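You operate a simulated robot arm through the tools that you are given. There is no shell and no other tool. Be economical: measure what you need, move in short steps, check, and stop when the job is done.

Carry out the task below with a simulated two-armed robot. There is one attempt and no reset: what you move stays moved.

JOB
Put the upright green box on the top of the long bench away on the middle shelf of the grey drawer counter. Put the yellow carton on the top of the long bench away on the bed top. Take the purple carton on the top of the long bench and put it away on the high shelf of the camera table. Put the capped black lens from the top of the long bench on the side desk. Fetch the blue plastic box and set it on the low shelf of the camera table. Put the white camera that says "C" from the top of the long bench on top of the gold extension ring. Any order will do. Set down upright: upright green box, yellow carton, blue plastic box.

The check looks at the end state, three seconds after you hand in, the way a careful person would. Anything else that was tipped, shoved, dropped, spilled or broken makes it a failure.

ROBOT AND FRAMES
Two 7-joint arms with two-finger parallel grippers on one trunk, on a base that drives. Base frame: it is fixed to the floor where the robot stands at the start and does not move with it; the origin is under the middle of the robot, x ahead of it, y to its left, z up; the surface under the hand at the start is at about z = 800. Lengths are in mm, angles in degrees, forces in N, time in s.
The left shoulder is at the start at [30, 119, 985], the right one opposite. With the tool pointing down near the work surface each hand reaches from about 280 to 680 mm from the robot's upright axis, wherever it stands, measured 20 degrees to its own side. Places, roughly: bed top [-5800, 1800, 400]; blue plastic box [500, 1000, 750]; capped black lens (6x6x5 cm) [500, 1400, 800]; gold extension ring [750, 1250, 750]; high shelf of the camera table (15x94 cm) [-1820, 520, 1260]; low shelf of the camera table [-1800, 700, 300]; middle shelf of the grey drawer counter [-1700, -1300, 500]; purple carton (10x8x6 cm) [700, 1400, 800]; side desk [-3100, 3300, 700]; upright green box [500, 0, 750]; white camera [500, 1000, 750]; yellow carton (9x8x8 cm) [800, -100, 800]. Payload 3.43 kg a hand.
Tool frame (each hand has its own): the origin (TCP) lies between the finger pads and is the grasp point; the fingertips stand 30 mm ahead of it; z points along the fingers, y is the line along which they close. The gripper opens to 94 mm. The fingers are 28 mm wide and 10 mm thick; the gripper's body (50 by 96 mm) begins 55 mm behind the TCP.
Orientation is told as [roll, pitch, yaw] about the base's x, y, z axes, in that order, counted from this pose: with the fingers straight down and closing along the base's y, the tool's x points along the base's -x, its y along +y and its z along -z.

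CONTROLS
- The arms move only by the tool jog_arm. It takes "left_commands", "right_commands" or both (then of equal length, played together; a hand with none holds still); each is a list of rows, each a list of 7 numbers: the shift along the base's x, y, z in mm, then the turn, a rotation vector about the base's x, y, z in degrees, then the gripper command, from -1 (fully open) to 1 (shut), values between in proportion. In form: [[tx, ty, tz, wx, wy, wz, jaw], ...]. A call has 1 to 8 rows; each row shifts and turns the commanded pose from where the row before left it. A row lasts 0.2 s, in which the tool goes at most 50 mm and 8.6 degrees; a call with a longer step from one row to the next is refused whole, and so is a gripper value outside its range. A pose out of reach is approached as far as the arm can. The call stops where the force on the tool passes 40 N (or 10 N more than at its start, if that is more) or the arm is blocked; 0.2 s more then pass. Each finger travels about 72 mm/s and halts on what it meets, pressing with about 43 N; the grip force reading is that of the motor and also rises with nothing between the fingers. The clock runs only during rows and for 0.2 s after the last one: add rows that do not move to give the fingers time. It gives the time, the measured TCP pose, the force on the tool (base axes), the opening and the grip force at its end, in the units of the frame above (readings bear some noise), with the torque about the TCP (base axes, N m) and any sound that the robot's microphone picked up.
- Cameras (640 x 400 px; columns grow to the right, rows downward): "scene" is now at [31.9, 39, 1682.7]; the picture's right is [0.55, -0.84, 0.00], its down [-0.68, -0.45, -0.58] and it looks along [0.48, 0.32, -0.82] (base axes); focal length 250 px, centre (320, 200). "left" rides on the left gripper at [76, -14, -103] in its tool frame; the picture's right is [0.18, 0.98, 0.00], its down [-0.75, 0.14, -0.64] and it looks along [-0.63, 0.12, 0.77] (tool axes); focal length 243 px, centre (320, 200). "right" rides on the right gripper at [76, 14, -102] in its tool frame; the picture's right is [-0.18, 0.98, 0.00], its down [-0.75, -0.14, -0.64] and it looks along [-0.63, -0.12, 0.77] (tool axes); focal length 243 px, centre (320, 200). There is no depth. A picture from a camera that has moved, and an enlarged one, comes with that camera's place and axes in the base frame and with its lens.
- camera(camera): a new picture of that camera. The clock stands still meanwhile.
- move_column(by): slides the trunk up (or, below 0, down) by that many mm; the arms and the scene camera ride with it, the base frame stays. It gives what a move gives, with no picture.
- base_move(legs): drives the robot by 1 to 6 legs, each [ahead, turn to the left] in mm and degrees, along the robot's own axes; the way and the turn of a leg run together, so that a leg with both is an arc; at most 1500 mm and 180 degrees a leg. The arms and the cameras ride along, it lands a little off, and it stops where it bumps. It gives what a move gives.
- pan_tilt(pan, tilt): turns the head with the scene camera to pan (to the left, within 143 degrees either way) and tilt (down, from -29 to 69), counted from straight ahead of the robot. It gives what a move gives.
- zoom(camera, box): a new picture of the part [left, top, right, bottom] of that camera's present view, enlarged. The clock stands still meanwhile.
- hand_in(): hands the job in; it is judged then, once.

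Go step by step. Nothing tells you exact positions but the pictures and the camera data: compare them with the known pose of the tool, close in by small moves and look again before you grip or let go. The budget is 186 turns and 166 pictures, counting those below and the enlarged ones. Unless the task says otherwise, let go and move clear before handing in, and close with one line.

The tools are called after ">>>" as a command line: name --argument value ..., lists and objects as JSON in quotes. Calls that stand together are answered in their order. jog_arm: Moves the arms, as the interface text tells. Its arguments: {"type":"object","properties":{"left_commands":{"type":"array"},"right_commands":{"type":"array"}},"required":[]} The other tools are called the same way: move_column (by) slides the trunk up or down; base_move (legs) drives the base; pan_tilt (pan, tilt) turns the head that bears the scene camera; camera (camera) takes a picture; zoom (camera, box) takes an enlarged picture of a part of a camera's view; hand_in () hands the job in.

At the start:

```text
time_s: 0.0
left_eef_pos: [273.4, 402.9, 1026.1]
left_tool_rot: [0.0, -0.1, -0.1]
left_contact_force: [-0.5, 0.2, 0.2]
left_torque: [0.0, 0.01, 0.03]
left_grip_width: 93.5
left_grasp_force: 0.0
right_eef_pos: [363.8, -0.1, 1034.8]
right_tool_rot: [0.0, 0.1, 0.0]
right_contact_force: [0.8, -0.4, 0.5]
right_torque: [0.0, 0.03, 0.01]
right_grip_width: 94.0
right_grasp_force: 0.1
trunk travel left (down, up): [-250.0, 160.0]
robot x, y, heading: [-2.2, -1.1, 0.0]
head pan, tilt: [33.2, 54.8]
```

scene: 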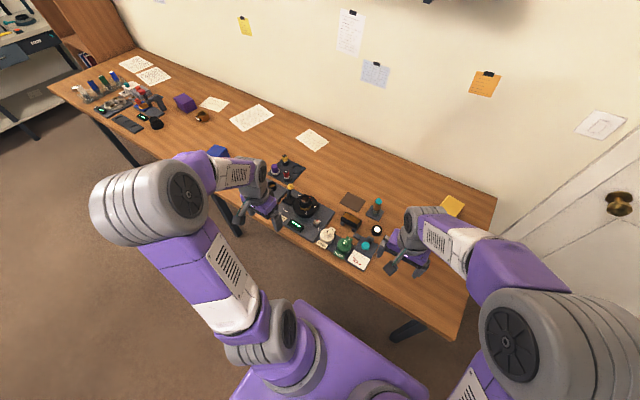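
right: 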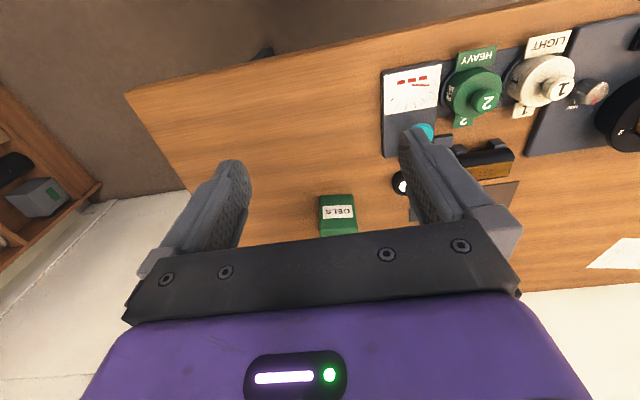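
left: 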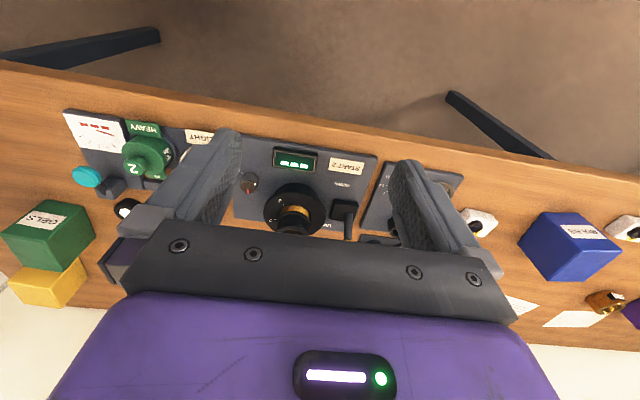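

The bench runs to the left of me with the panels on it; the green box is near the right hand. I'll look around with the head first to map the bench and the other furniture.

>>> pan_tilt --pan 0 --tilt 50

>>> camera --camera "scene"

>>> pan_tilt --pan 60 --tilt 35

>>> camera --camera "scene"

>>> pan_tilt --pan 140 --tilt 20

>>> camera --camera "scene"

>>> pan_tilt --pan -140 --tilt 20

>>> camera --camera "scene"

```text
time_s: 1.0
left_eef_pos: [274.3, 402.8, 1027.4]
left_tool_rot: [-0.1, -0.1, -0.1]
left_contact_force: [0.4, 1.0, 0.5]
left_torque: [-0.03, -0.01, -0.02]
left_grip_width: 93.9
left_grasp_force: 0.1
right_eef_pos: [364.0, 0.2, 1035.4]
right_tool_rot: [0.0, 0.0, 0.0]
right_contact_force: [-1.1, 0.5, 0.8]
right_torque: [0.01, -0.02, 0.0]
right_grip_width: 94.0
right_grasp_force: 0.1
trunk travel left (down, up): [-250.0, 160.0]
robot x, y, heading: [-2.9, -3.3, -0.0]
head pan, tilt: [0.0, 50.0]
```

```text
162 pictures are left
camera scene: at [48.4, -0.5, 1688.9], right [0.0, -1.0, 0.0], down [-0.77, 0.0, -0.64], along [0.64, 0.0, -0.77], focal length 250 px, centre (320, 200)
```

scene: 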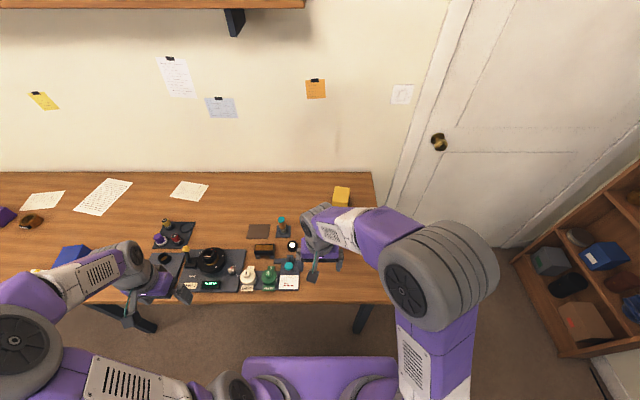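

```text
time_s: 2.3
left_eef_pos: [273.0, 402.9, 1026.8]
left_tool_rot: [0.0, -0.1, -0.1]
left_contact_force: [-0.2, 0.6, 0.4]
left_torque: [-0.02, 0.0, -0.02]
left_grip_width: 93.9
left_grasp_force: 0.0
right_eef_pos: [362.4, 1.0, 1034.4]
right_tool_rot: [0.0, 0.0, 0.0]
right_contact_force: [1.1, -0.7, -1.1]
right_torque: [0.01, 0.02, 0.03]
right_grip_width: 94.0
right_grasp_force: 0.1
trunk travel left (down, up): [-250.0, 160.0]
robot x, y, heading: [-1.1, -3.1, 0.2]
head pan, tilt: [60.0, 35.0]
```

```text
161 pictures are left
camera scene: at [15.5, 75.6, 1710.7], right [0.87, -0.5, 0.0], down [-0.29, -0.5, -0.82], along [0.41, 0.71, -0.57], focal length 250 px, centre (320, 200)
```

scene: 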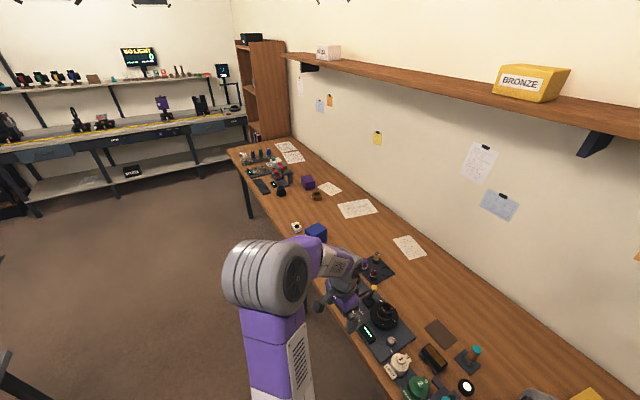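

```text
time_s: 3.8
left_eef_pos: [272.7, 403.7, 1027.0]
left_tool_rot: [0.0, 0.0, -0.1]
left_contact_force: [0.3, -1.6, -0.5]
left_torque: [-0.03, 0.01, 0.02]
left_grip_width: 94.0
left_grasp_force: 0.1
right_eef_pos: [363.8, -0.4, 1032.9]
right_tool_rot: [-0.1, -0.1, 0.0]
right_contact_force: [0.7, -0.4, 0.2]
right_torque: [0.0, 0.0, 0.0]
right_grip_width: 93.8
right_grasp_force: 0.1
trunk travel left (down, up): [-250.0, 160.0]
robot x, y, heading: [3.0, 0.5, -0.2]
head pan, tilt: [140.0, 20.0]
```

```text
160 pictures are left
camera scene: at [-99.9, 59.3, 1734.5], right [0.64, 0.77, 0.0], down [0.26, -0.22, -0.94], along [-0.72, 0.6, -0.34], focal length 250 px, centre (320, 200)
```

scene: 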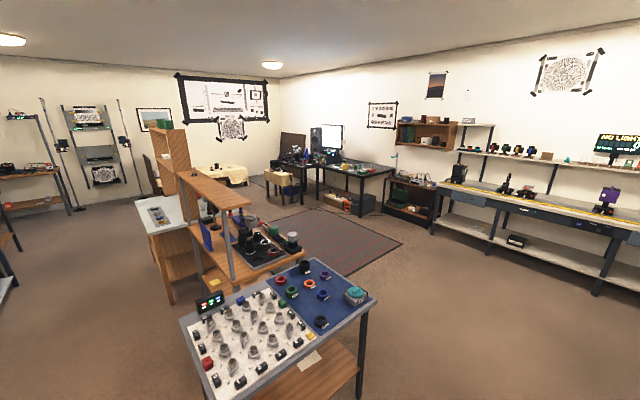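

```text
time_s: 7.7
left_eef_pos: [272.3, 403.5, 1026.4]
left_tool_rot: [0.0, -0.1, -0.1]
left_contact_force: [-0.3, 0.2, 0.3]
left_torque: [-0.01, 0.01, -0.02]
left_grip_width: 94.0
left_grasp_force: 0.0
right_eef_pos: [363.1, 0.5, 1034.0]
right_tool_rot: [0.0, 0.0, -0.1]
right_contact_force: [-0.2, -0.1, 0.4]
right_torque: [-0.02, -0.03, 0.0]
right_grip_width: 94.2
right_grasp_force: 0.0
trunk travel left (down, up): [-250.0, 160.0]
robot x, y, heading: [-0.1, -0.3, 0.2]
head pan, tilt: [-140.0, 20.0]
```

```text
159 pictures are left
camera scene: at [-99.9, -60.5, 1734.5], right [-0.64, 0.77, 0.0], down [0.26, 0.22, -0.94], along [-0.72, -0.6, -0.34], focal length 250 px, centre (320, 200)
```

scene: 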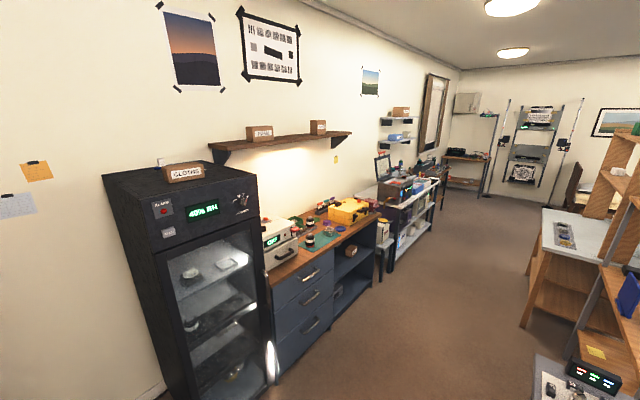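

The bench edge is at x≈340, the green box near [555,-8], yellow near [770,-95], and the blue box, camera, lens, ring and purple carton are farther left. I'll zoom in on the green and yellow ones.

>>> zoom --camera "right" --box '[260, 60, 540, 250]'

>>> zoom --camera "left" --box '[0, 100, 240, 320]'

>>> zoom --camera "left" --box '[400, 100, 640, 340]'

```text
2.11 times, centred on (400, 155) of right
camera zoom: at [287.2, 13.6, 1136.8], right [0.18, 0.98, 0.0], down [0.75, -0.14, 0.64], along [0.63, -0.12, -0.77], focal length 511 px, centre (152, 295)
```

zoom: 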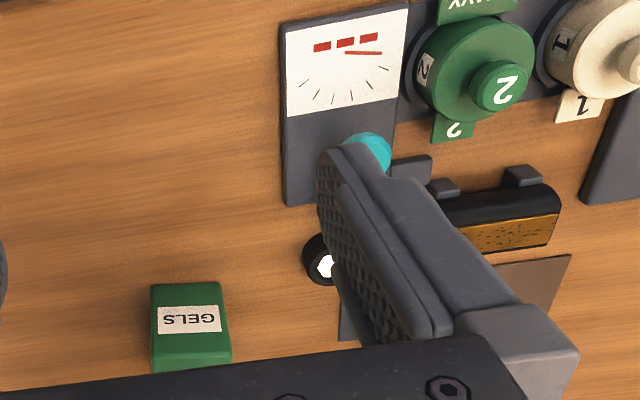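

```text
1.82 times, centred on (120, 210) of left
camera zoom: at [195.8, 389.1, 1129.2], right [-0.18, 0.98, 0.0], down [0.75, 0.14, 0.64], along [0.63, 0.12, -0.77], focal length 441 px, centre (684, 182)
```

zoom: 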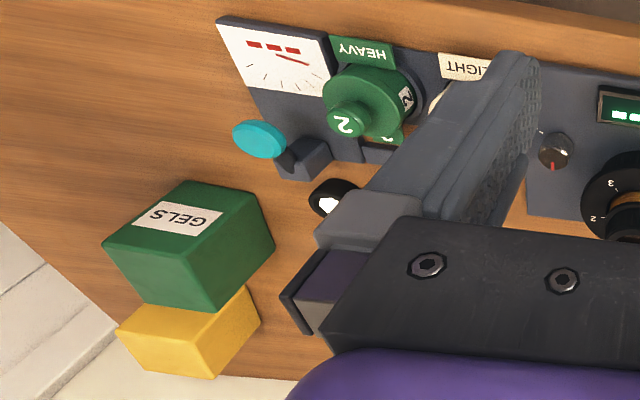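

```text
1.67 times, centred on (520, 220) of left
camera zoom: at [195.8, 389.1, 1129.2], right [-0.18, 0.98, 0.0], down [0.75, 0.14, 0.64], along [0.63, 0.12, -0.77], focal length 404 px, centre (-13, 167)
```

zoom: 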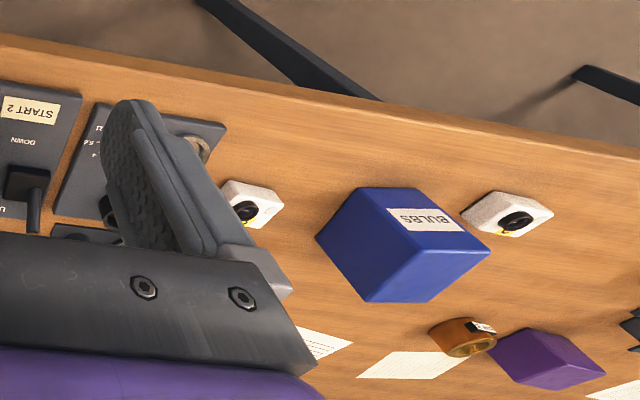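

The green box's label face looks toward me, about 58 mm wide and slightly turned. I'll draw the right hand back to see both boxes fully.

>>> jog_arm --right_commands '[[-30, -40, 0, 0, 0, 0, -1], [-30, -40, 0, 0, 0, 0, -1], [-30, -40, 0, 0, 0, 0, -1], [0, -40, 0, 0, 0, 0, -1]]'

>>> camera --camera "right"

>>> pan_tilt --pan 0 --tilt 45

>>> zoom --camera "scene" --box '[220, 120, 440, 320]'

```text
time_s: 8.7
left_eef_pos: [272.0, 402.0, 1026.5]
left_tool_rot: [0.0, 0.0, -0.1]
left_contact_force: [0.0, -0.2, -0.3]
left_torque: [-0.01, 0.01, 0.01]
left_grip_width: 93.8
left_grasp_force: 0.0
right_eef_pos: [270.3, -158.6, 1034.5]
right_tool_rot: [0.1, 0.0, 0.1]
right_contact_force: [0.4, 0.0, 0.7]
right_torque: [0.0, 0.01, -0.03]
right_grip_width: 93.8
right_grasp_force: 0.1
trunk travel left (down, up): [-250.0, 160.0]
robot x, y, heading: [-3.9, -4.1, 0.2]
head pan, tilt: [-140.0, 20.0]
```

```text
155 pictures are left
camera right: at [195.7, -145.7, 1137.6], right [0.18, 0.98, 0.0], down [0.75, -0.14, 0.64], along [0.63, -0.12, -0.77], focal length 243 px, centre (320, 200)
```

right: 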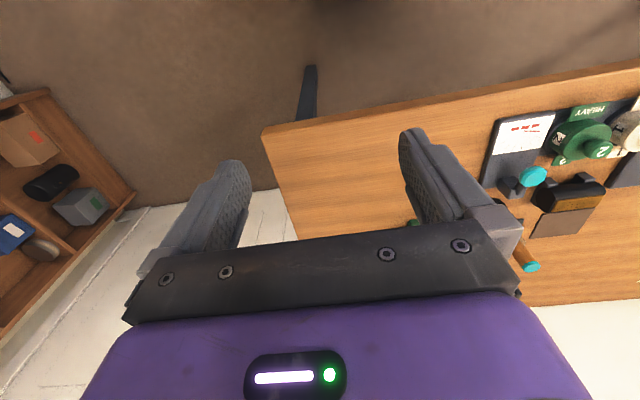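

```text
time_s: 10.9
left_eef_pos: [274.2, 402.6, 1028.5]
left_tool_rot: [0.0, -0.2, -0.1]
left_contact_force: [-0.3, 0.1, 0.0]
left_torque: [-0.03, -0.01, -0.02]
left_grip_width: 94.0
left_grasp_force: 0.0
right_eef_pos: [271.7, -158.2, 1034.7]
right_tool_rot: [0.0, 0.0, 0.0]
right_contact_force: [-1.2, -0.4, 0.3]
right_torque: [0.0, 0.0, 0.0]
right_grip_width: 93.9
right_grasp_force: 0.0
trunk travel left (down, up): [-250.0, 160.0]
robot x, y, heading: [0.4, 0.2, 0.3]
head pan, tilt: [0.0, 45.0]
```

```text
2.00 times, centred on (330, 220) of scene
camera zoom: at [52.7, -0.7, 1695.9], right [0.0, -1.0, 0.0], down [-0.71, 0.0, -0.71], along [0.71, 0.0, -0.71], focal length 501 px, centre (300, 160)
```

zoom: 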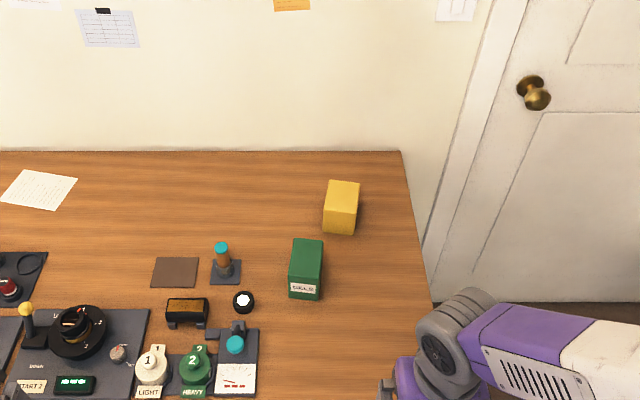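

Green box: about 58 wide, 90 deep, 65 tall, centre ≈[608,-12], yawed about -5°. Yellow: centre ≈[762,-92], yawed about -15°. Before deciding grips I'll zoom in on the destinations from here.

>>> pan_tilt --pan -143 --tilt 25

>>> zoom --camera "scene" --box '[200, 120, 480, 320]'

>>> pan_tilt --pan 143 --tilt 25

>>> zoom --camera "scene" --box '[120, 40, 420, 260]'

>>> zoom --camera "scene" --box '[120, 140, 420, 360]'

```text
time_s: 13.2
left_eef_pos: [273.0, 403.6, 1027.2]
left_tool_rot: [0.0, -0.1, -0.1]
left_contact_force: [0.4, 0.0, -0.1]
left_torque: [0.0, -0.01, -0.03]
left_grip_width: 94.1
left_grasp_force: 0.1
right_eef_pos: [271.9, -158.1, 1034.0]
right_tool_rot: [-0.1, 0.1, 0.0]
right_contact_force: [0.1, 0.6, 0.2]
right_torque: [-0.02, 0.0, 0.0]
right_grip_width: 93.8
right_grasp_force: 0.1
trunk travel left (down, up): [-250.0, 160.0]
robot x, y, heading: [-0.0, -1.9, 0.1]
head pan, tilt: [-143.0, 25.0]
```

```text
2.00 times, centred on (340, 220) of scene
camera zoom: at [-102.1, -56.1, 1726.4], right [-0.6, 0.8, 0.0], down [0.34, 0.25, -0.91], along [-0.72, -0.55, -0.42], focal length 501 px, centre (280, 160)
```

zoom: 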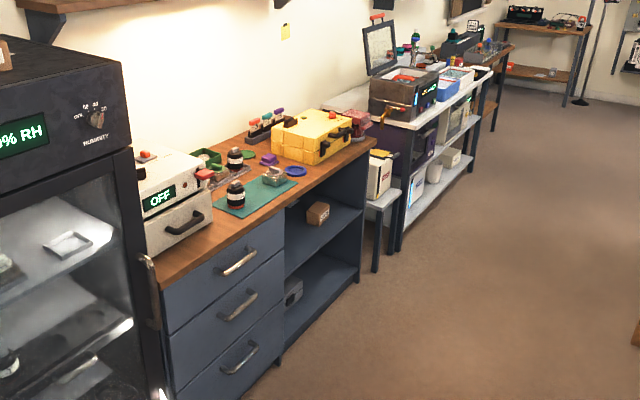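

```text
time_s: 17.1
left_eef_pos: [273.6, 402.3, 1027.1]
left_tool_rot: [-0.1, -0.1, -0.1]
left_contact_force: [-0.6, 0.5, 0.8]
left_torque: [0.0, 0.04, 0.04]
left_grip_width: 93.9
left_grasp_force: 0.0
right_eef_pos: [272.3, -157.9, 1034.8]
right_tool_rot: [0.1, 0.0, 0.0]
right_contact_force: [0.0, 0.5, 0.6]
right_torque: [0.0, 0.02, 0.03]
right_grip_width: 94.0
right_grasp_force: 0.1
trunk travel left (down, up): [-250.0, 160.0]
robot x, y, heading: [-1.0, -0.0, 0.2]
head pan, tilt: [143.0, 25.0]
```

```text
1.82 times, centred on (270, 150) of scene
camera zoom: at [-102.2, 54.9, 1726.4], right [0.6, 0.8, 0.0], down [0.34, -0.25, -0.91], along [-0.72, 0.55, -0.42], focal length 455 px, centre (411, 291)
```

zoom: 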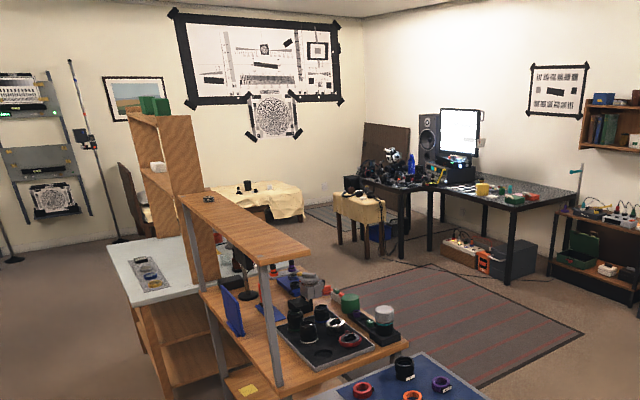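

```text
1.82 times, centred on (270, 250) of scene
camera zoom: at [-102.2, 54.9, 1726.4], right [0.6, 0.8, 0.0], down [0.34, -0.25, -0.91], along [-0.72, 0.55, -0.42], focal length 455 px, centre (411, 109)
```

zoom: 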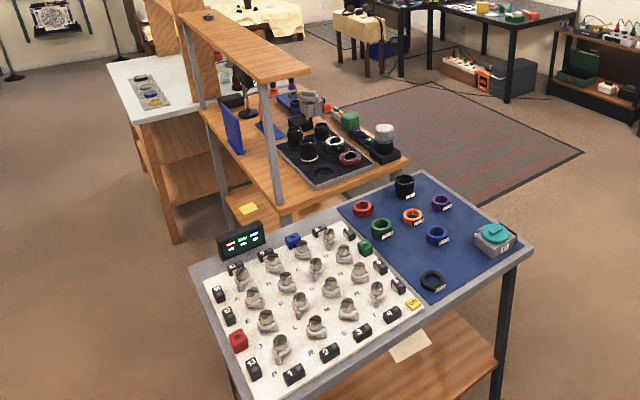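

The counter's middle shelf is an open compartment, so the green box needs an inclined grip. Yellow goes in the left hand first. I drive ahead and turn right a little so that it lies to the left hand's side.

>>> base_move --legs '[[130, 0], [0, -28]]'

>>> pan_tilt --pan 15 --tilt 50

>>> zoom --camera "scene" --box '[220, 60, 460, 260]'

```text
time_s: 19.8
left_eef_pos: [556.1, 227.5, 1027.9]
left_tool_rot: [0.0, -0.1, -28.0]
left_contact_force: [0.0, 0.1, 0.3]
left_torque: [0.01, 0.01, 0.01]
left_grip_width: 94.0
left_grasp_force: 0.2
right_eef_pos: [292.9, -267.2, 1034.5]
right_tool_rot: [0.1, 0.0, -27.8]
right_contact_force: [0.2, -0.6, -0.4]
right_torque: [0.01, -0.02, -0.02]
right_grip_width: 94.0
right_grasp_force: 0.1
trunk travel left (down, up): [-250.0, 160.0]
robot x, y, heading: [126.3, 3.8, -28.0]
head pan, tilt: [143.0, 25.0]
```

```text
time_s: 21.8
left_eef_pos: [554.3, 226.6, 1025.5]
left_tool_rot: [0.0, -0.1, -28.1]
left_contact_force: [0.8, -0.7, -0.1]
left_torque: [-0.02, 0.01, 0.0]
left_grip_width: 94.0
left_grasp_force: 0.1
right_eef_pos: [292.2, -265.6, 1034.8]
right_tool_rot: [0.0, -0.1, -27.8]
right_contact_force: [-0.1, 0.2, 0.2]
right_torque: [0.03, -0.03, -0.01]
right_grip_width: 93.9
right_grasp_force: 0.1
trunk travel left (down, up): [-250.0, 160.0]
robot x, y, heading: [126.8, 2.0, -27.7]
head pan, tilt: [15.0, 50.0]
```

```text
2.00 times, centred on (340, 160) of scene
camera zoom: at [175.7, -3.7, 1689.0], right [-0.22, -0.97, 0.0], down [-0.75, 0.17, -0.64], along [0.63, -0.14, -0.77], focal length 501 px, centre (280, 280)
```

zoom: 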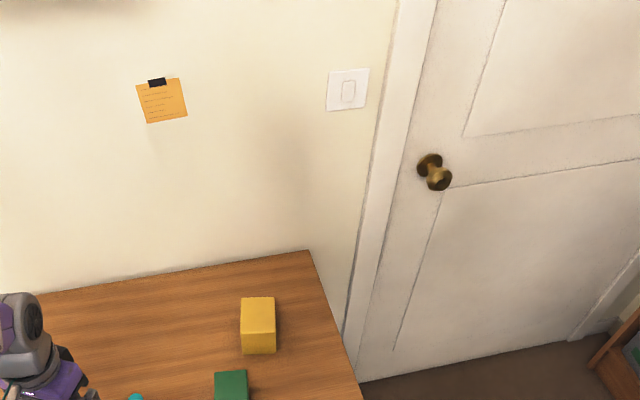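

I'm at [127,2] heading -28°. A tighter view of both boxes for exact corners.

>>> zoom --camera "scene" --box '[270, 160, 370, 270]'

```text
3.64 times, centred on (320, 215) of scene
camera zoom: at [175.7, -3.7, 1689.0], right [-0.22, -0.97, 0.0], down [-0.75, 0.17, -0.64], along [0.63, -0.14, -0.77], focal length 910 px, centre (320, 146)
```

zoom: 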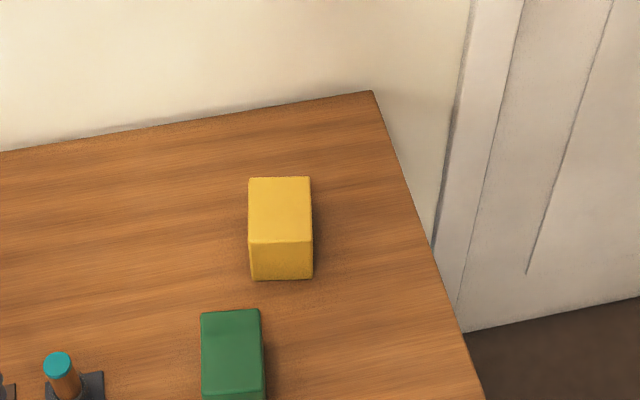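

Yellow: centre [762,-89], top z≈878, 69 wide, yaw ≈ -11°. I move the left hand over it at height and align.

>>> jog_arm --left_commands '[[26, -39.5, 0, 0, 0, 4.2, -1], [26, -39.5, 0, 0, 0, 4.2, -1], [26, -39.5, 0, 0, 0, 4.2, -1], [26, -39.5, 0, 0, 0, 4.2, -1], [26, -39.5, 0, 0, 0, 0, -1], [26, -39.5, 0, 0, 0, 0, -1], [26, -39.5, 0, 0, 0, 0, -1], [26, -39.5, 0, 0, 0, 0, -1]]'

>>> jog_arm --left_commands '[[0, 0, -40, 0, 0, 0, -1], [0, 0, -40, 0, 0, 0, -1], [0, 0, 0, 0, 0, 0, -1]]'

>>> camera --camera "left"

>>> zoom --camera "scene" --box '[220, 110, 420, 270]'

```text
time_s: 23.6
left_eef_pos: [767.5, -91.2, 1022.6]
left_tool_rot: [-0.1, 0.1, -11.2]
left_contact_force: [0.2, -0.7, 0.6]
left_torque: [0.04, 0.01, -0.01]
left_grip_width: 94.1
left_grasp_force: 0.1
right_eef_pos: [293.4, -267.4, 1033.8]
right_tool_rot: [0.1, 0.1, -27.9]
right_contact_force: [0.0, -0.3, -0.2]
right_torque: [0.0, 0.05, 0.03]
right_grip_width: 94.0
right_grasp_force: 0.1
trunk travel left (down, up): [-250.0, 160.0]
robot x, y, heading: [126.0, 2.7, -28.1]
head pan, tilt: [15.0, 50.0]
```

```text
time_s: 24.4
left_eef_pos: [770.0, -89.8, 945.2]
left_tool_rot: [0.0, -0.1, -11.3]
left_contact_force: [-0.4, 1.0, -0.2]
left_torque: [-0.02, 0.0, 0.02]
left_grip_width: 94.0
left_grasp_force: 0.1
right_eef_pos: [293.1, -266.2, 1034.7]
right_tool_rot: [0.0, 0.0, -27.9]
right_contact_force: [-0.2, 0.3, 0.1]
right_torque: [0.02, -0.02, 0.02]
right_grip_width: 94.0
right_grasp_force: 0.1
trunk travel left (down, up): [-250.0, 160.0]
robot x, y, heading: [125.9, 1.6, -28.0]
head pan, tilt: [15.0, 50.0]
```

```text
148 pictures are left
camera left: at [691.0, -89.4, 1048.2], right [0.01, 1.0, 0.0], down [0.77, -0.01, 0.64], along [0.64, -0.01, -0.77], focal length 243 px, centre (320, 200)
```

left: 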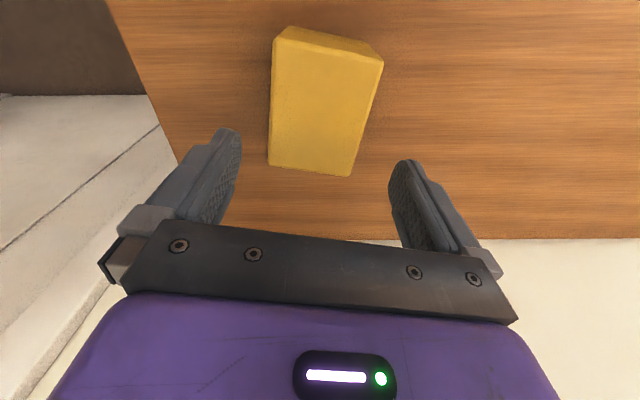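

```text
2.50 times, centred on (320, 190) of scene
camera zoom: at [175.5, -3.8, 1689.0], right [-0.22, -0.97, 0.0], down [-0.75, 0.17, -0.64], along [0.63, -0.14, -0.77], focal length 626 px, centre (320, 225)
```

zoom: 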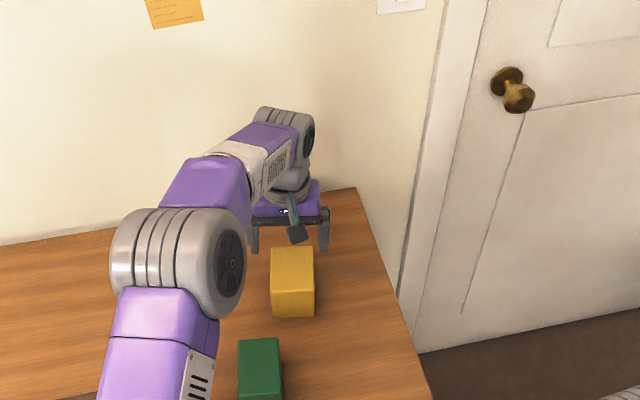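

Both views agree: centre [760,-91]. Descend to z≈843 and grip.

>>> jog_arm --left_commands '[[-8, -1, -35, 0, 0, 0, -1], [0, 0, -35, 0, 0, 0, -1], [0, 0, -32, 0, 0, 0, -1], [0, 0, 0, 0, 0, 0, -0.5], [0, 0, 0, 0, 0, 0, 0.5], [0, 0, 0, 0, 0, 0, 1], [0, 0, 0, 0, 0, 0, 1], [0, 0, 0, 0, 0, 0, 1]]'

>>> camera --camera "left"

```text
time_s: 26.2
left_eef_pos: [757.1, -90.4, 844.0]
left_tool_rot: [0.0, 0.0, -11.2]
left_contact_force: [1.7, 0.0, -0.4]
left_torque: [-0.02, -0.02, 0.02]
left_grip_width: 73.7
left_grasp_force: 42.9
right_eef_pos: [292.0, -266.9, 1035.0]
right_tool_rot: [0.0, 0.1, -27.8]
right_contact_force: [0.0, -1.0, 0.4]
right_torque: [0.01, 0.01, 0.01]
right_grip_width: 94.2
right_grasp_force: 0.0
trunk travel left (down, up): [-250.0, 160.0]
robot x, y, heading: [127.9, -0.5, -27.7]
head pan, tilt: [15.0, 50.0]
```

```text
146 pictures are left
camera left: at [679.5, -89.4, 947.4], right [0.01, 1.0, 0.0], down [0.77, -0.01, 0.64], along [0.64, -0.01, -0.77], focal length 243 px, centre (320, 200)
```

left: 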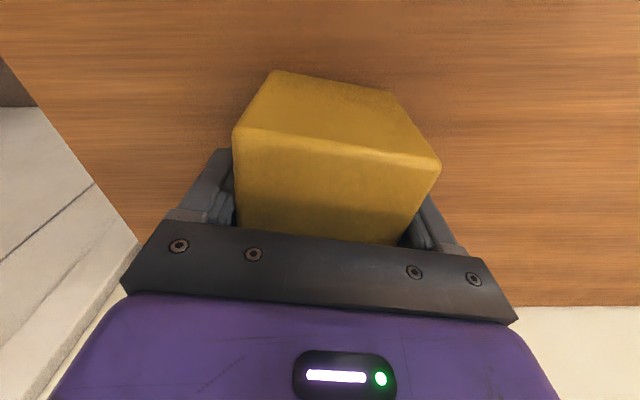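

Yellow is held (73.7 mm). Lift, then draw it back to the left.

>>> jog_arm --left_commands '[[0, 0, 20, 0, 0, 0, 1], [0, 0, 45, 0, 0, 0, 1], [0, 0, 45, 0, 0, 0, 1], [0, 0, 45, 0, 0, 0, 1], [0, 0, 45, 0, 0, 0, 1]]'

>>> jog_arm --left_commands '[[-32, 31, 0, 0, 0, -2.5, 1], [-32, 31, 0, 0, 0, -2.5, 1], [-32, 31, 0, 0, 0, -2.5, 1], [-32, 31, 0, 0, 0, -2.5, 1], [-32, 31, 0, 0, 0, -2.5, 1], [-32, 31, 0, 0, 0, -2.5, 1], [-32, 31, 0, 0, 0, -2, 1]]'

>>> base_move --legs '[[0, 43]]'

>>> pan_tilt --pan -17 --tilt 55

>>> camera --camera "scene"

```text
time_s: 27.4
left_eef_pos: [758.7, -91.3, 1045.6]
left_tool_rot: [0.0, 0.0, -11.2]
left_contact_force: [0.4, -0.8, -1.7]
left_torque: [0.0, -0.01, 0.04]
left_grip_width: 73.7
left_grasp_force: 42.8
right_eef_pos: [292.1, -267.1, 1034.9]
right_tool_rot: [0.0, 0.0, -27.9]
right_contact_force: [0.4, 0.3, 0.8]
right_torque: [-0.03, -0.02, -0.02]
right_grip_width: 94.1
right_grasp_force: 0.1
trunk travel left (down, up): [-250.0, 160.0]
robot x, y, heading: [127.7, -0.8, -27.7]
head pan, tilt: [15.0, 50.0]
```

```text
time_s: 29.0
left_eef_pos: [530.5, 125.3, 1044.4]
left_tool_rot: [0.0, -0.1, -28.3]
left_contact_force: [1.0, 0.6, -1.0]
left_torque: [0.03, -0.01, 0.04]
left_grip_width: 73.7
left_grasp_force: 43.4
right_eef_pos: [291.6, -265.8, 1034.9]
right_tool_rot: [0.0, -0.2, -27.9]
right_contact_force: [0.1, 0.1, 0.1]
right_torque: [-0.03, -0.04, 0.01]
right_grip_width: 94.1
right_grasp_force: 0.0
trunk travel left (down, up): [-250.0, 160.0]
robot x, y, heading: [121.6, -2.1, -27.8]
head pan, tilt: [15.0, 50.0]
```

```text
time_s: 31.5
left_eef_pos: [331.7, 371.0, 1042.6]
left_tool_rot: [0.0, -0.1, 15.6]
left_contact_force: [0.1, 0.3, -1.9]
left_torque: [0.0, -0.01, -0.01]
left_grip_width: 73.6
left_grasp_force: 42.6
right_eef_pos: [430.2, -75.9, 1036.7]
right_tool_rot: [0.0, 0.0, 15.9]
right_contact_force: [-0.9, 0.7, -0.3]
right_torque: [-0.02, -0.04, 0.0]
right_grip_width: 94.0
right_grasp_force: 0.0
trunk travel left (down, up): [-250.0, 160.0]
robot x, y, heading: [126.9, 2.3, 16.0]
head pan, tilt: [15.0, 50.0]
```

```text
time_s: 32.4
left_eef_pos: [331.3, 370.5, 1043.3]
left_tool_rot: [0.0, 0.0, 15.6]
left_contact_force: [-0.2, 0.2, -1.4]
left_torque: [-0.02, -0.01, 0.03]
left_grip_width: 73.9
left_grasp_force: 42.7
right_eef_pos: [430.1, -76.9, 1035.9]
right_tool_rot: [0.0, 0.0, 15.9]
right_contact_force: [-0.2, -0.3, 0.4]
right_torque: [-0.05, -0.02, -0.01]
right_grip_width: 94.0
right_grasp_force: 0.1
trunk travel left (down, up): [-250.0, 160.0]
robot x, y, heading: [125.4, -1.6, 15.9]
head pan, tilt: [-17.0, 55.0]
```

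```text
145 pictures are left
camera scene: at [170.4, -10.0, 1682.4], right [-0.02, -1.0, 0.0], down [-0.82, 0.01, -0.57], along [0.57, -0.01, -0.82], focal length 250 px, centre (320, 200)
```

scene: 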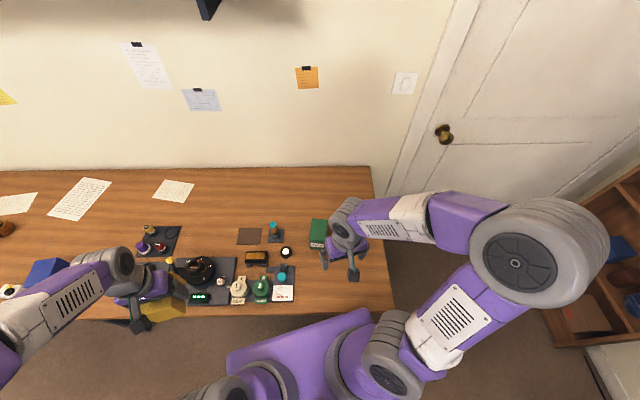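

Now the green box; a close view for its corners before the inclined grip.

>>> zoom --camera "scene" --box '[270, 180, 370, 280]'

```text
4.00 times, centred on (320, 230) of scene
camera zoom: at [170.4, -10.0, 1682.4], right [-0.02, -1.0, 0.0], down [-0.82, 0.01, -0.57], along [0.57, -0.01, -0.82], focal length 1001 px, centre (320, 80)
```

zoom: 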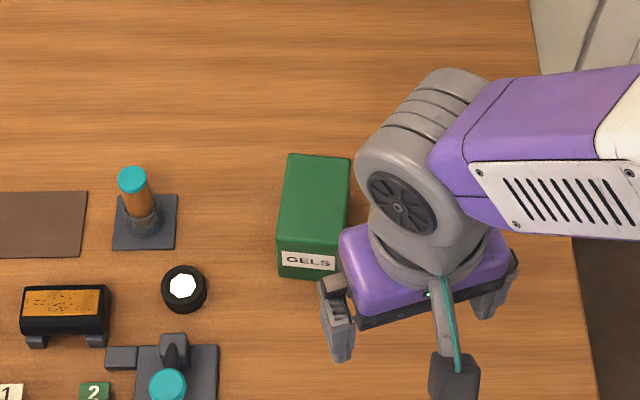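

Green box: centre [605,-13], z 800–860, 59 wide, 97 deep, yaw -5°. I bring the right hand to a 40°-pitched standoff in front of and above it.

>>> jog_arm --right_commands '[[12.3, 8.9, 0, 0, 0, -7, -1], [12.3, 8.9, 0, 0, 0, -7, -1], [12.3, 8.9, 0, 0, 0, -7, -1], [12.3, 8.9, -20, -0.7, -7.97, 0, -1], [12.3, 8.9, -20, -0.7, -7.97, 0, -1], [12.3, 8.9, -20, -0.7, -7.97, 0, -1], [12.3, 8.9, -20, -0.7, -7.97, 0, -1], [12.3, 8.9, -24, -0.7, -7.97, 0, -1]]'

>>> camera --camera "right"

>>> zoom --camera "scene" --box '[250, 160, 390, 300]'

```text
time_s: 34.2
left_eef_pos: [333.0, 371.6, 1043.6]
left_tool_rot: [-0.1, 0.0, 15.6]
left_contact_force: [0.0, -0.1, -1.0]
left_torque: [-0.01, 0.0, -0.01]
left_grip_width: 73.8
left_grasp_force: 42.6
right_eef_pos: [528.7, -4.4, 928.9]
right_tool_rot: [0.0, -39.9, -5.1]
right_contact_force: [0.0, 0.7, 0.1]
right_torque: [-0.01, 0.02, -0.03]
right_grip_width: 94.0
right_grasp_force: 0.0
trunk travel left (down, up): [-250.0, 160.0]
robot x, y, heading: [126.4, -2.0, 15.8]
head pan, tilt: [-17.0, 55.0]
```

```text
143 pictures are left
camera right: at [405.4, 19.2, 958.6], right [0.23, 0.97, 0.12], down [0.15, -0.16, 0.98], along [0.96, -0.2, -0.18], focal length 243 px, centre (320, 200)
```

right: 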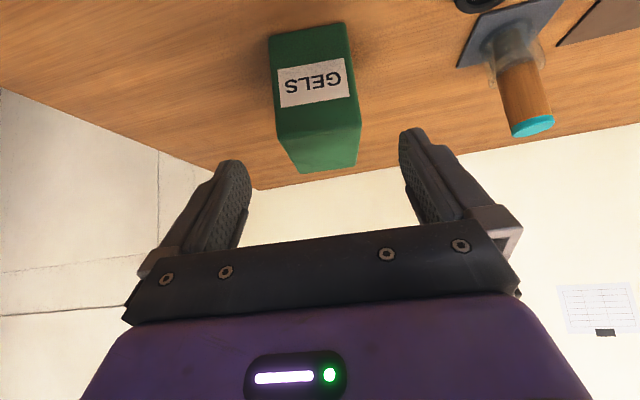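

```text
2.86 times, centred on (320, 230) of scene
camera zoom: at [171.0, -8.1, 1682.4], right [-0.02, -1.0, 0.0], down [-0.82, 0.01, -0.57], along [0.57, -0.01, -0.82], focal length 715 px, centre (320, 114)
```

zoom: 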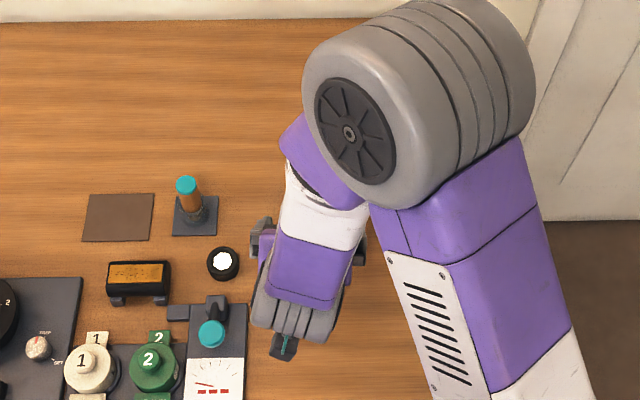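

The box is nearer 78 mm tall; the centre holds. Advance along the tool axis and grip at z≈846.

>>> jog_arm --right_commands '[[25, -2.5, -28, 0, 0, 0, -1], [25, -2.5, -28, 0, 0, 0, -1], [24, -2.5, -27, 0, 0, 0, -1], [0, 0, 0, 0, 0, 0, -0.3], [0, 0, 0, 0, 0, 0, 0.5], [0, 0, 0, 0, 0, 0, 1], [0, 0, 0, 0, 0, 0, 1], [0, 0, 0, 0, 0, 0, 1]]'

>>> camera --camera "right"

```text
time_s: 36.0
left_eef_pos: [330.5, 371.1, 1043.7]
left_tool_rot: [-0.1, -0.1, 15.7]
left_contact_force: [0.5, 0.1, -0.9]
left_torque: [0.02, -0.05, 0.0]
left_grip_width: 73.7
left_grasp_force: 43.0
right_eef_pos: [601.4, -13.6, 846.7]
right_tool_rot: [0.1, -40.2, -5.1]
right_contact_force: [-1.4, 9.3, 20.6]
right_torque: [0.1, 0.11, -0.08]
right_grip_width: 64.1
right_grasp_force: 42.5
trunk travel left (down, up): [-250.0, 160.0]
robot x, y, heading: [125.5, 4.6, 15.8]
head pan, tilt: [-17.0, 55.0]
```

```text
141 pictures are left
camera right: at [478.8, 9.8, 877.5], right [0.23, 0.97, 0.12], down [0.15, -0.16, 0.98], along [0.96, -0.2, -0.18], focal length 243 px, centre (320, 200)
```

right: 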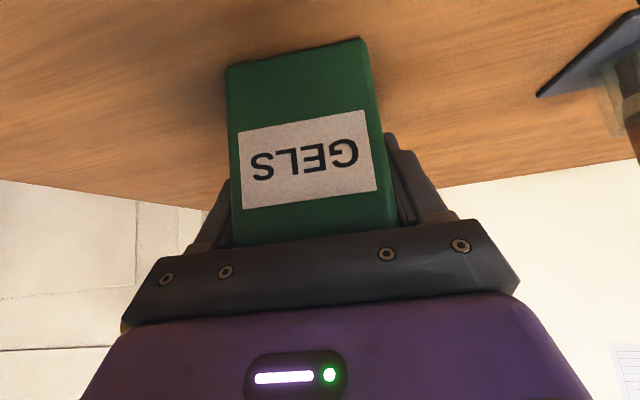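

The palm just touches the box's top-front edge; the grip is firm. I lift and check that it hangs level.

>>> jog_arm --right_commands '[[0, 0, 20, 0, 0, 0, 1], [0, 0, 40, 0, 0, 0, 1], [0, 0, 45, 0, 0, 0, 1], [-10, 0, 45, 0, 0, 0, 1], [-30, -20, 25, 0, 0, 0, 1], [-40, -20, 0, 0, 0, 0, 1], [-40, -20, 0, 0, 0, 0, 1]]'

>>> camera --camera "right"

>>> camera --camera "scene"

```text
time_s: 37.6
left_eef_pos: [332.4, 371.8, 1044.5]
left_tool_rot: [0.0, -0.1, 15.6]
left_contact_force: [-1.0, -0.4, -1.5]
left_torque: [0.0, -0.02, 0.0]
left_grip_width: 73.6
left_grasp_force: 43.1
right_eef_pos: [536.9, -42.4, 1034.9]
right_tool_rot: [0.1, -39.9, -5.1]
right_contact_force: [0.0, 0.0, -1.5]
right_torque: [0.01, -0.02, 0.03]
right_grip_width: 64.2
right_grasp_force: 43.2
right hand out of reach, approached as far as the arm can: row 6, 7
trunk travel left (down, up): [-250.0, 160.0]
robot x, y, heading: [126.8, -1.8, 16.0]
head pan, tilt: [-17.0, 55.0]
```

```text
140 pictures are left
camera right: at [413.0, -18.6, 1064.7], right [0.23, 0.97, 0.12], down [0.15, -0.16, 0.98], along [0.96, -0.2, -0.18], focal length 243 px, centre (320, 200)
```

right: 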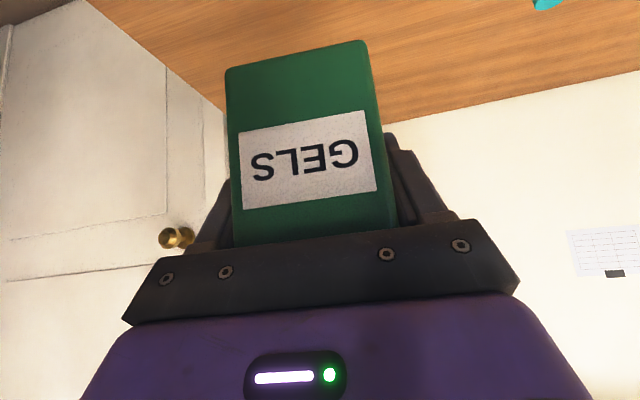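

```text
139 pictures are left
camera scene: at [169.9, -10.2, 1682.4], right [-0.02, -1.0, 0.0], down [-0.82, 0.02, -0.57], along [0.57, -0.01, -0.82], focal length 250 px, centre (320, 200)
```

scene: 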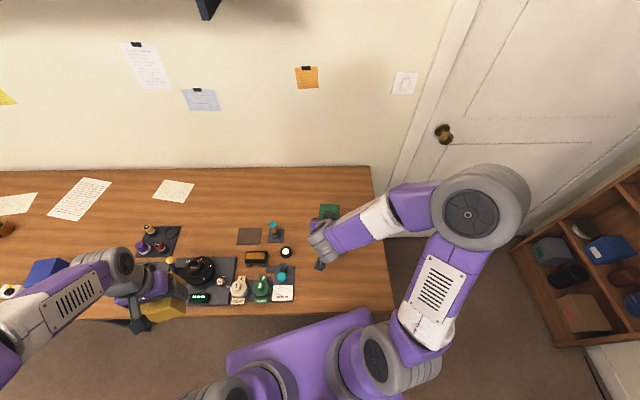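

Green box hangs level. I back off in a straight line (heading 16°, reversing) down the aisle to about [-1397,-437], then turn to face the grey counter.

>>> base_move --legs '[[-800, 0], [-785, 0], [0, -106]]'

>>> pan_tilt --pan 0 --tilt 45

>>> camera --camera "scene"

```text
time_s: 50.3
left_eef_pos: [-1113.1, -744.7, 1044.2]
left_tool_rot: [0.0, 0.0, -88.0]
left_contact_force: [-0.8, -0.9, -1.6]
left_torque: [0.04, 0.01, 0.0]
left_grip_width: 73.6
left_grasp_force: 42.8
right_eef_pos: [-1563.8, -845.5, 1034.0]
right_tool_rot: [0.0, -40.0, -108.8]
right_contact_force: [-0.3, 0.7, -2.1]
right_torque: [-0.02, 0.01, 0.03]
right_grip_width: 64.1
right_grasp_force: 43.1
trunk travel left (down, up): [-250.0, 160.0]
robot x, y, heading: [-1423.9, -455.0, -87.9]
head pan, tilt: [-17.0, 55.0]
```

```text
time_s: 51.1
left_eef_pos: [-1114.3, -746.7, 1043.3]
left_tool_rot: [-0.1, 0.0, -88.0]
left_contact_force: [0.3, -0.4, -1.6]
left_torque: [0.01, 0.01, 0.04]
left_grip_width: 73.6
left_grasp_force: 43.0
right_eef_pos: [-1564.1, -845.2, 1035.6]
right_tool_rot: [-0.1, -39.9, -108.8]
right_contact_force: [-0.6, 0.3, -2.0]
right_torque: [0.0, 0.03, 0.01]
right_grip_width: 63.8
right_grasp_force: 43.1
trunk travel left (down, up): [-250.0, 160.0]
robot x, y, heading: [-1425.2, -458.4, -87.9]
head pan, tilt: [0.0, 45.0]
```

```text
138 pictures are left
camera scene: at [-1421.8, -508.7, 1695.8], right [-1.0, -0.04, 0.0], down [-0.03, 0.71, -0.71], along [0.03, -0.71, -0.71], focal length 250 px, centre (320, 200)
```

scene: 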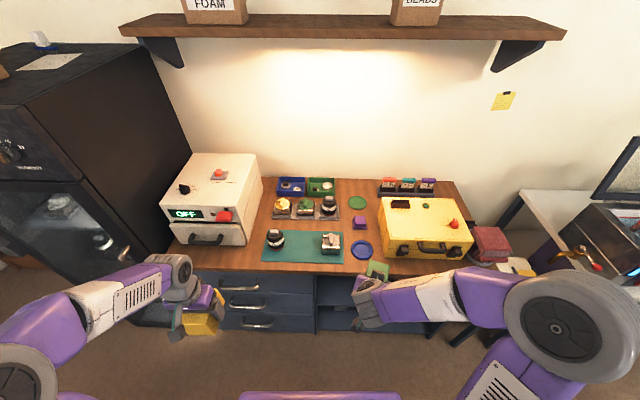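

The compartment is right of the drawers, in front of my right hand. Trunk down, square the tool, and lower the box to the opening's height while still outside.

>>> move_column --by -230

>>> jog_arm --right_commands '[[0, 0, -30, 0, 0, 7, 1], [0, 0, -40, 0, 0, 7, 1], [0, 0, -40, 0, 0, 6.8, 1], [0, 0, -40, 0, 0, 0, 1], [0, 0, -40, 0, 0, 0, 1], [0, 0, -30, 0, 0, 0, 1]]'

>>> camera --camera "right"

>>> camera --camera "scene"

```text
time_s: 53.5
left_eef_pos: [-1113.2, -744.2, 815.2]
left_tool_rot: [0.0, -0.1, -87.9]
left_contact_force: [0.6, -0.3, -1.6]
left_torque: [-0.01, 0.01, 0.04]
left_grip_width: 73.4
left_grasp_force: 43.1
right_eef_pos: [-1564.1, -845.6, 804.4]
right_tool_rot: [0.1, -39.9, -108.8]
right_contact_force: [0.3, 0.4, -2.1]
right_torque: [0.04, -0.01, -0.02]
right_grip_width: 63.8
right_grasp_force: 43.0
trunk travel left (down, up): [-20.0, 390.0]
robot x, y, heading: [-1423.2, -454.1, -87.8]
head pan, tilt: [0.0, 45.0]
```

```text
time_s: 54.9
left_eef_pos: [-1114.9, -746.2, 814.0]
left_tool_rot: [-0.1, 0.0, -88.0]
left_contact_force: [0.0, 0.7, -1.0]
left_torque: [0.01, 0.0, -0.02]
left_grip_width: 73.9
left_grasp_force: 43.3
right_eef_pos: [-1559.0, -867.1, 589.7]
right_tool_rot: [0.1, -40.0, -88.0]
right_contact_force: [-0.2, -0.5, -1.4]
right_torque: [0.0, 0.0, 0.0]
right_grip_width: 64.0
right_grasp_force: 43.3
right hand out of reach, approached as far as the arm can: row 1, 2
trunk travel left (down, up): [-20.0, 390.0]
robot x, y, heading: [-1426.7, -457.7, -87.8]
head pan, tilt: [0.0, 45.0]
```

```text
137 pictures are left
camera right: at [-1548.9, -744.1, 618.9], right [0.99, -0.11, 0.12], down [-0.14, -0.17, 0.98], along [-0.08, -0.98, -0.18], focal length 243 px, centre (320, 200)
```

right: 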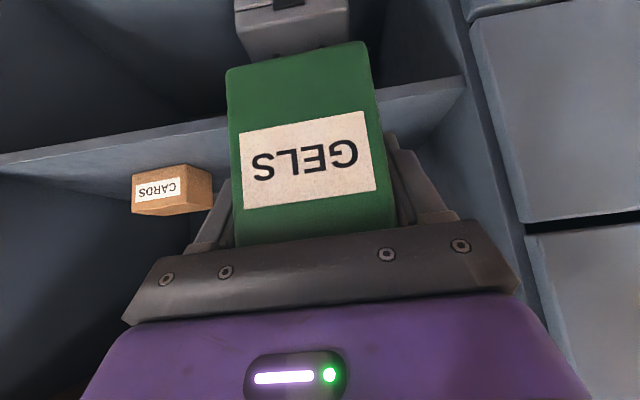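

```text
136 pictures are left
camera scene: at [-1421.9, -508.8, 1465.8], right [-1.0, -0.04, 0.0], down [-0.03, 0.71, -0.71], along [0.03, -0.71, -0.71], focal length 250 px, centre (320, 200)
```

scene: 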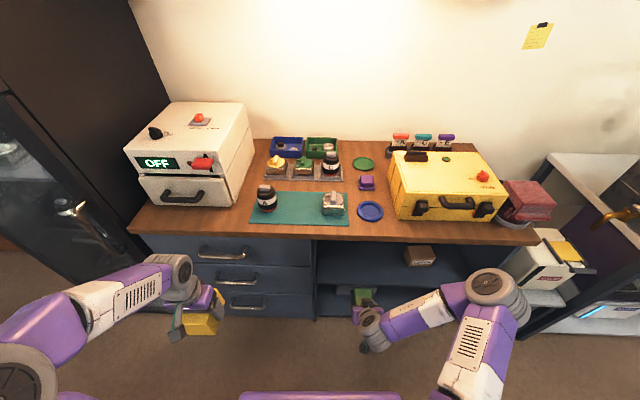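

The box is just outside the opening, with its bottom at z≈544. I'll zoom on the shelf edge to fix its height.

>>> zoom --camera "right" --box '[0, 40, 260, 230]'

>>> zoom --camera "scene" --box '[300, 220, 540, 370]'

```text
2.11 times, centred on (130, 135) of right
camera zoom: at [-1548.9, -744.1, 618.9], right [0.99, -0.11, 0.12], down [-0.14, -0.17, 0.98], along [-0.08, -0.98, -0.18], focal length 511 px, centre (720, 337)
```

zoom: 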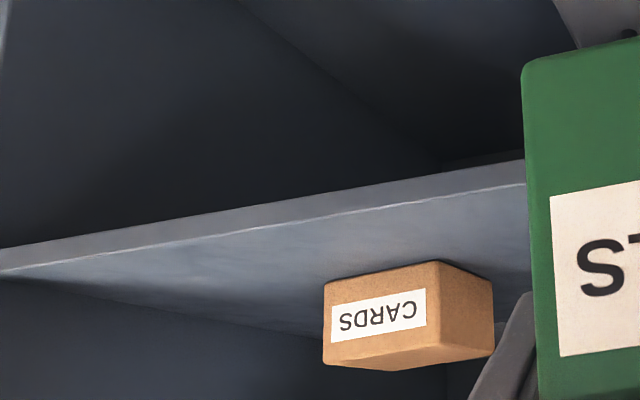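

```text
2.67 times, centred on (420, 295) of scene
camera zoom: at [-1421.9, -508.8, 1465.8], right [-1.0, -0.04, 0.0], down [-0.03, 0.71, -0.71], along [0.03, -0.71, -0.71], focal length 668 px, centre (53, -53)
```

zoom: 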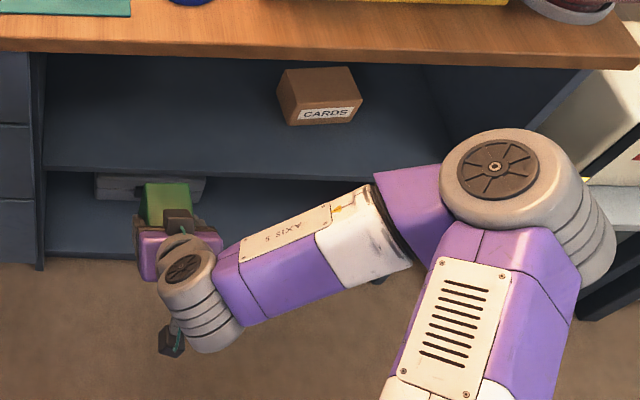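

Triangulating: shelf edge at y≈-1014, z≈460. Drive 80 mm closer, then insert with the arm above the shelf.

>>> base_move --legs '[[80, 0]]'

>>> jog_arm --right_commands '[[0, 0, -30, 0, 0, 0, 1], [0, -40, 0, 0, 0, 0, 1], [0, -40, 0, 0, 0, 0, 1], [0, -40, 0, 0, 0, 0, 1], [0, -30, 0, 0, 0, 0, 1]]'

>>> camera --camera "right"

>>> camera --camera "scene"

```text
time_s: 56.0
left_eef_pos: [-1110.6, -827.2, 813.5]
left_tool_rot: [0.0, 0.0, -88.1]
left_contact_force: [0.0, -0.3, -0.3]
left_torque: [0.03, 0.0, 0.0]
left_grip_width: 73.7
left_grasp_force: 42.9
right_eef_pos: [-1555.4, -948.9, 588.2]
right_tool_rot: [-0.1, -39.9, -88.1]
right_contact_force: [-0.8, -0.5, -1.9]
right_torque: [0.0, -0.02, 0.01]
right_grip_width: 63.8
right_grasp_force: 43.2
trunk travel left (down, up): [-20.0, 390.0]
robot x, y, heading: [-1424.7, -538.8, -87.7]
head pan, tilt: [0.0, 45.0]
```

```text
time_s: 57.2
left_eef_pos: [-1110.1, -826.0, 812.7]
left_tool_rot: [0.0, 0.0, -88.1]
left_contact_force: [-0.3, 0.4, -1.0]
left_torque: [0.01, -0.03, -0.04]
left_grip_width: 73.3
left_grasp_force: 43.2
right_eef_pos: [-1552.6, -1100.5, 566.9]
right_tool_rot: [0.1, -40.0, -88.0]
right_contact_force: [0.1, 0.8, -2.5]
right_torque: [-0.03, -0.02, -0.03]
right_grip_width: 63.5
right_grasp_force: 43.3
right hand out of reach, approached as far as the arm can: row 1
trunk travel left (down, up): [-20.0, 390.0]
robot x, y, heading: [-1420.7, -536.5, -87.6]
head pan, tilt: [0.0, 45.0]
```

```text
133 pictures are left
camera right: at [-1543.7, -976.5, 597.8], right [0.99, -0.11, 0.12], down [-0.14, -0.17, 0.98], along [-0.08, -0.98, -0.18], focal length 243 px, centre (320, 200)
```

right: 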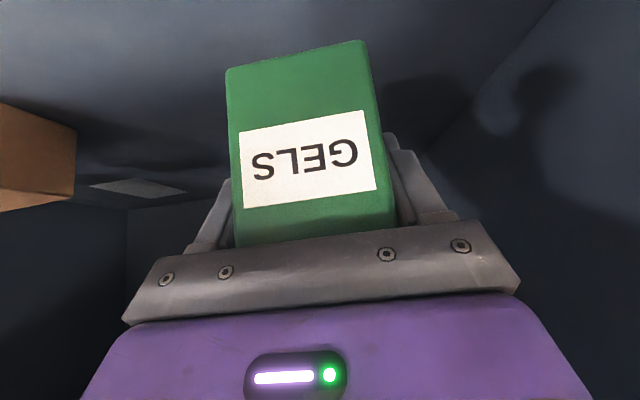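

```text
132 pictures are left
camera scene: at [-1418.4, -590.0, 1465.8], right [-1.0, -0.04, 0.0], down [-0.03, 0.71, -0.71], along [0.03, -0.71, -0.71], focal length 250 px, centre (320, 200)
```

scene: 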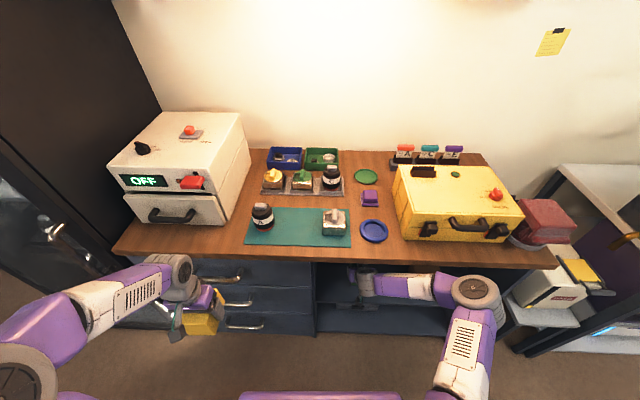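

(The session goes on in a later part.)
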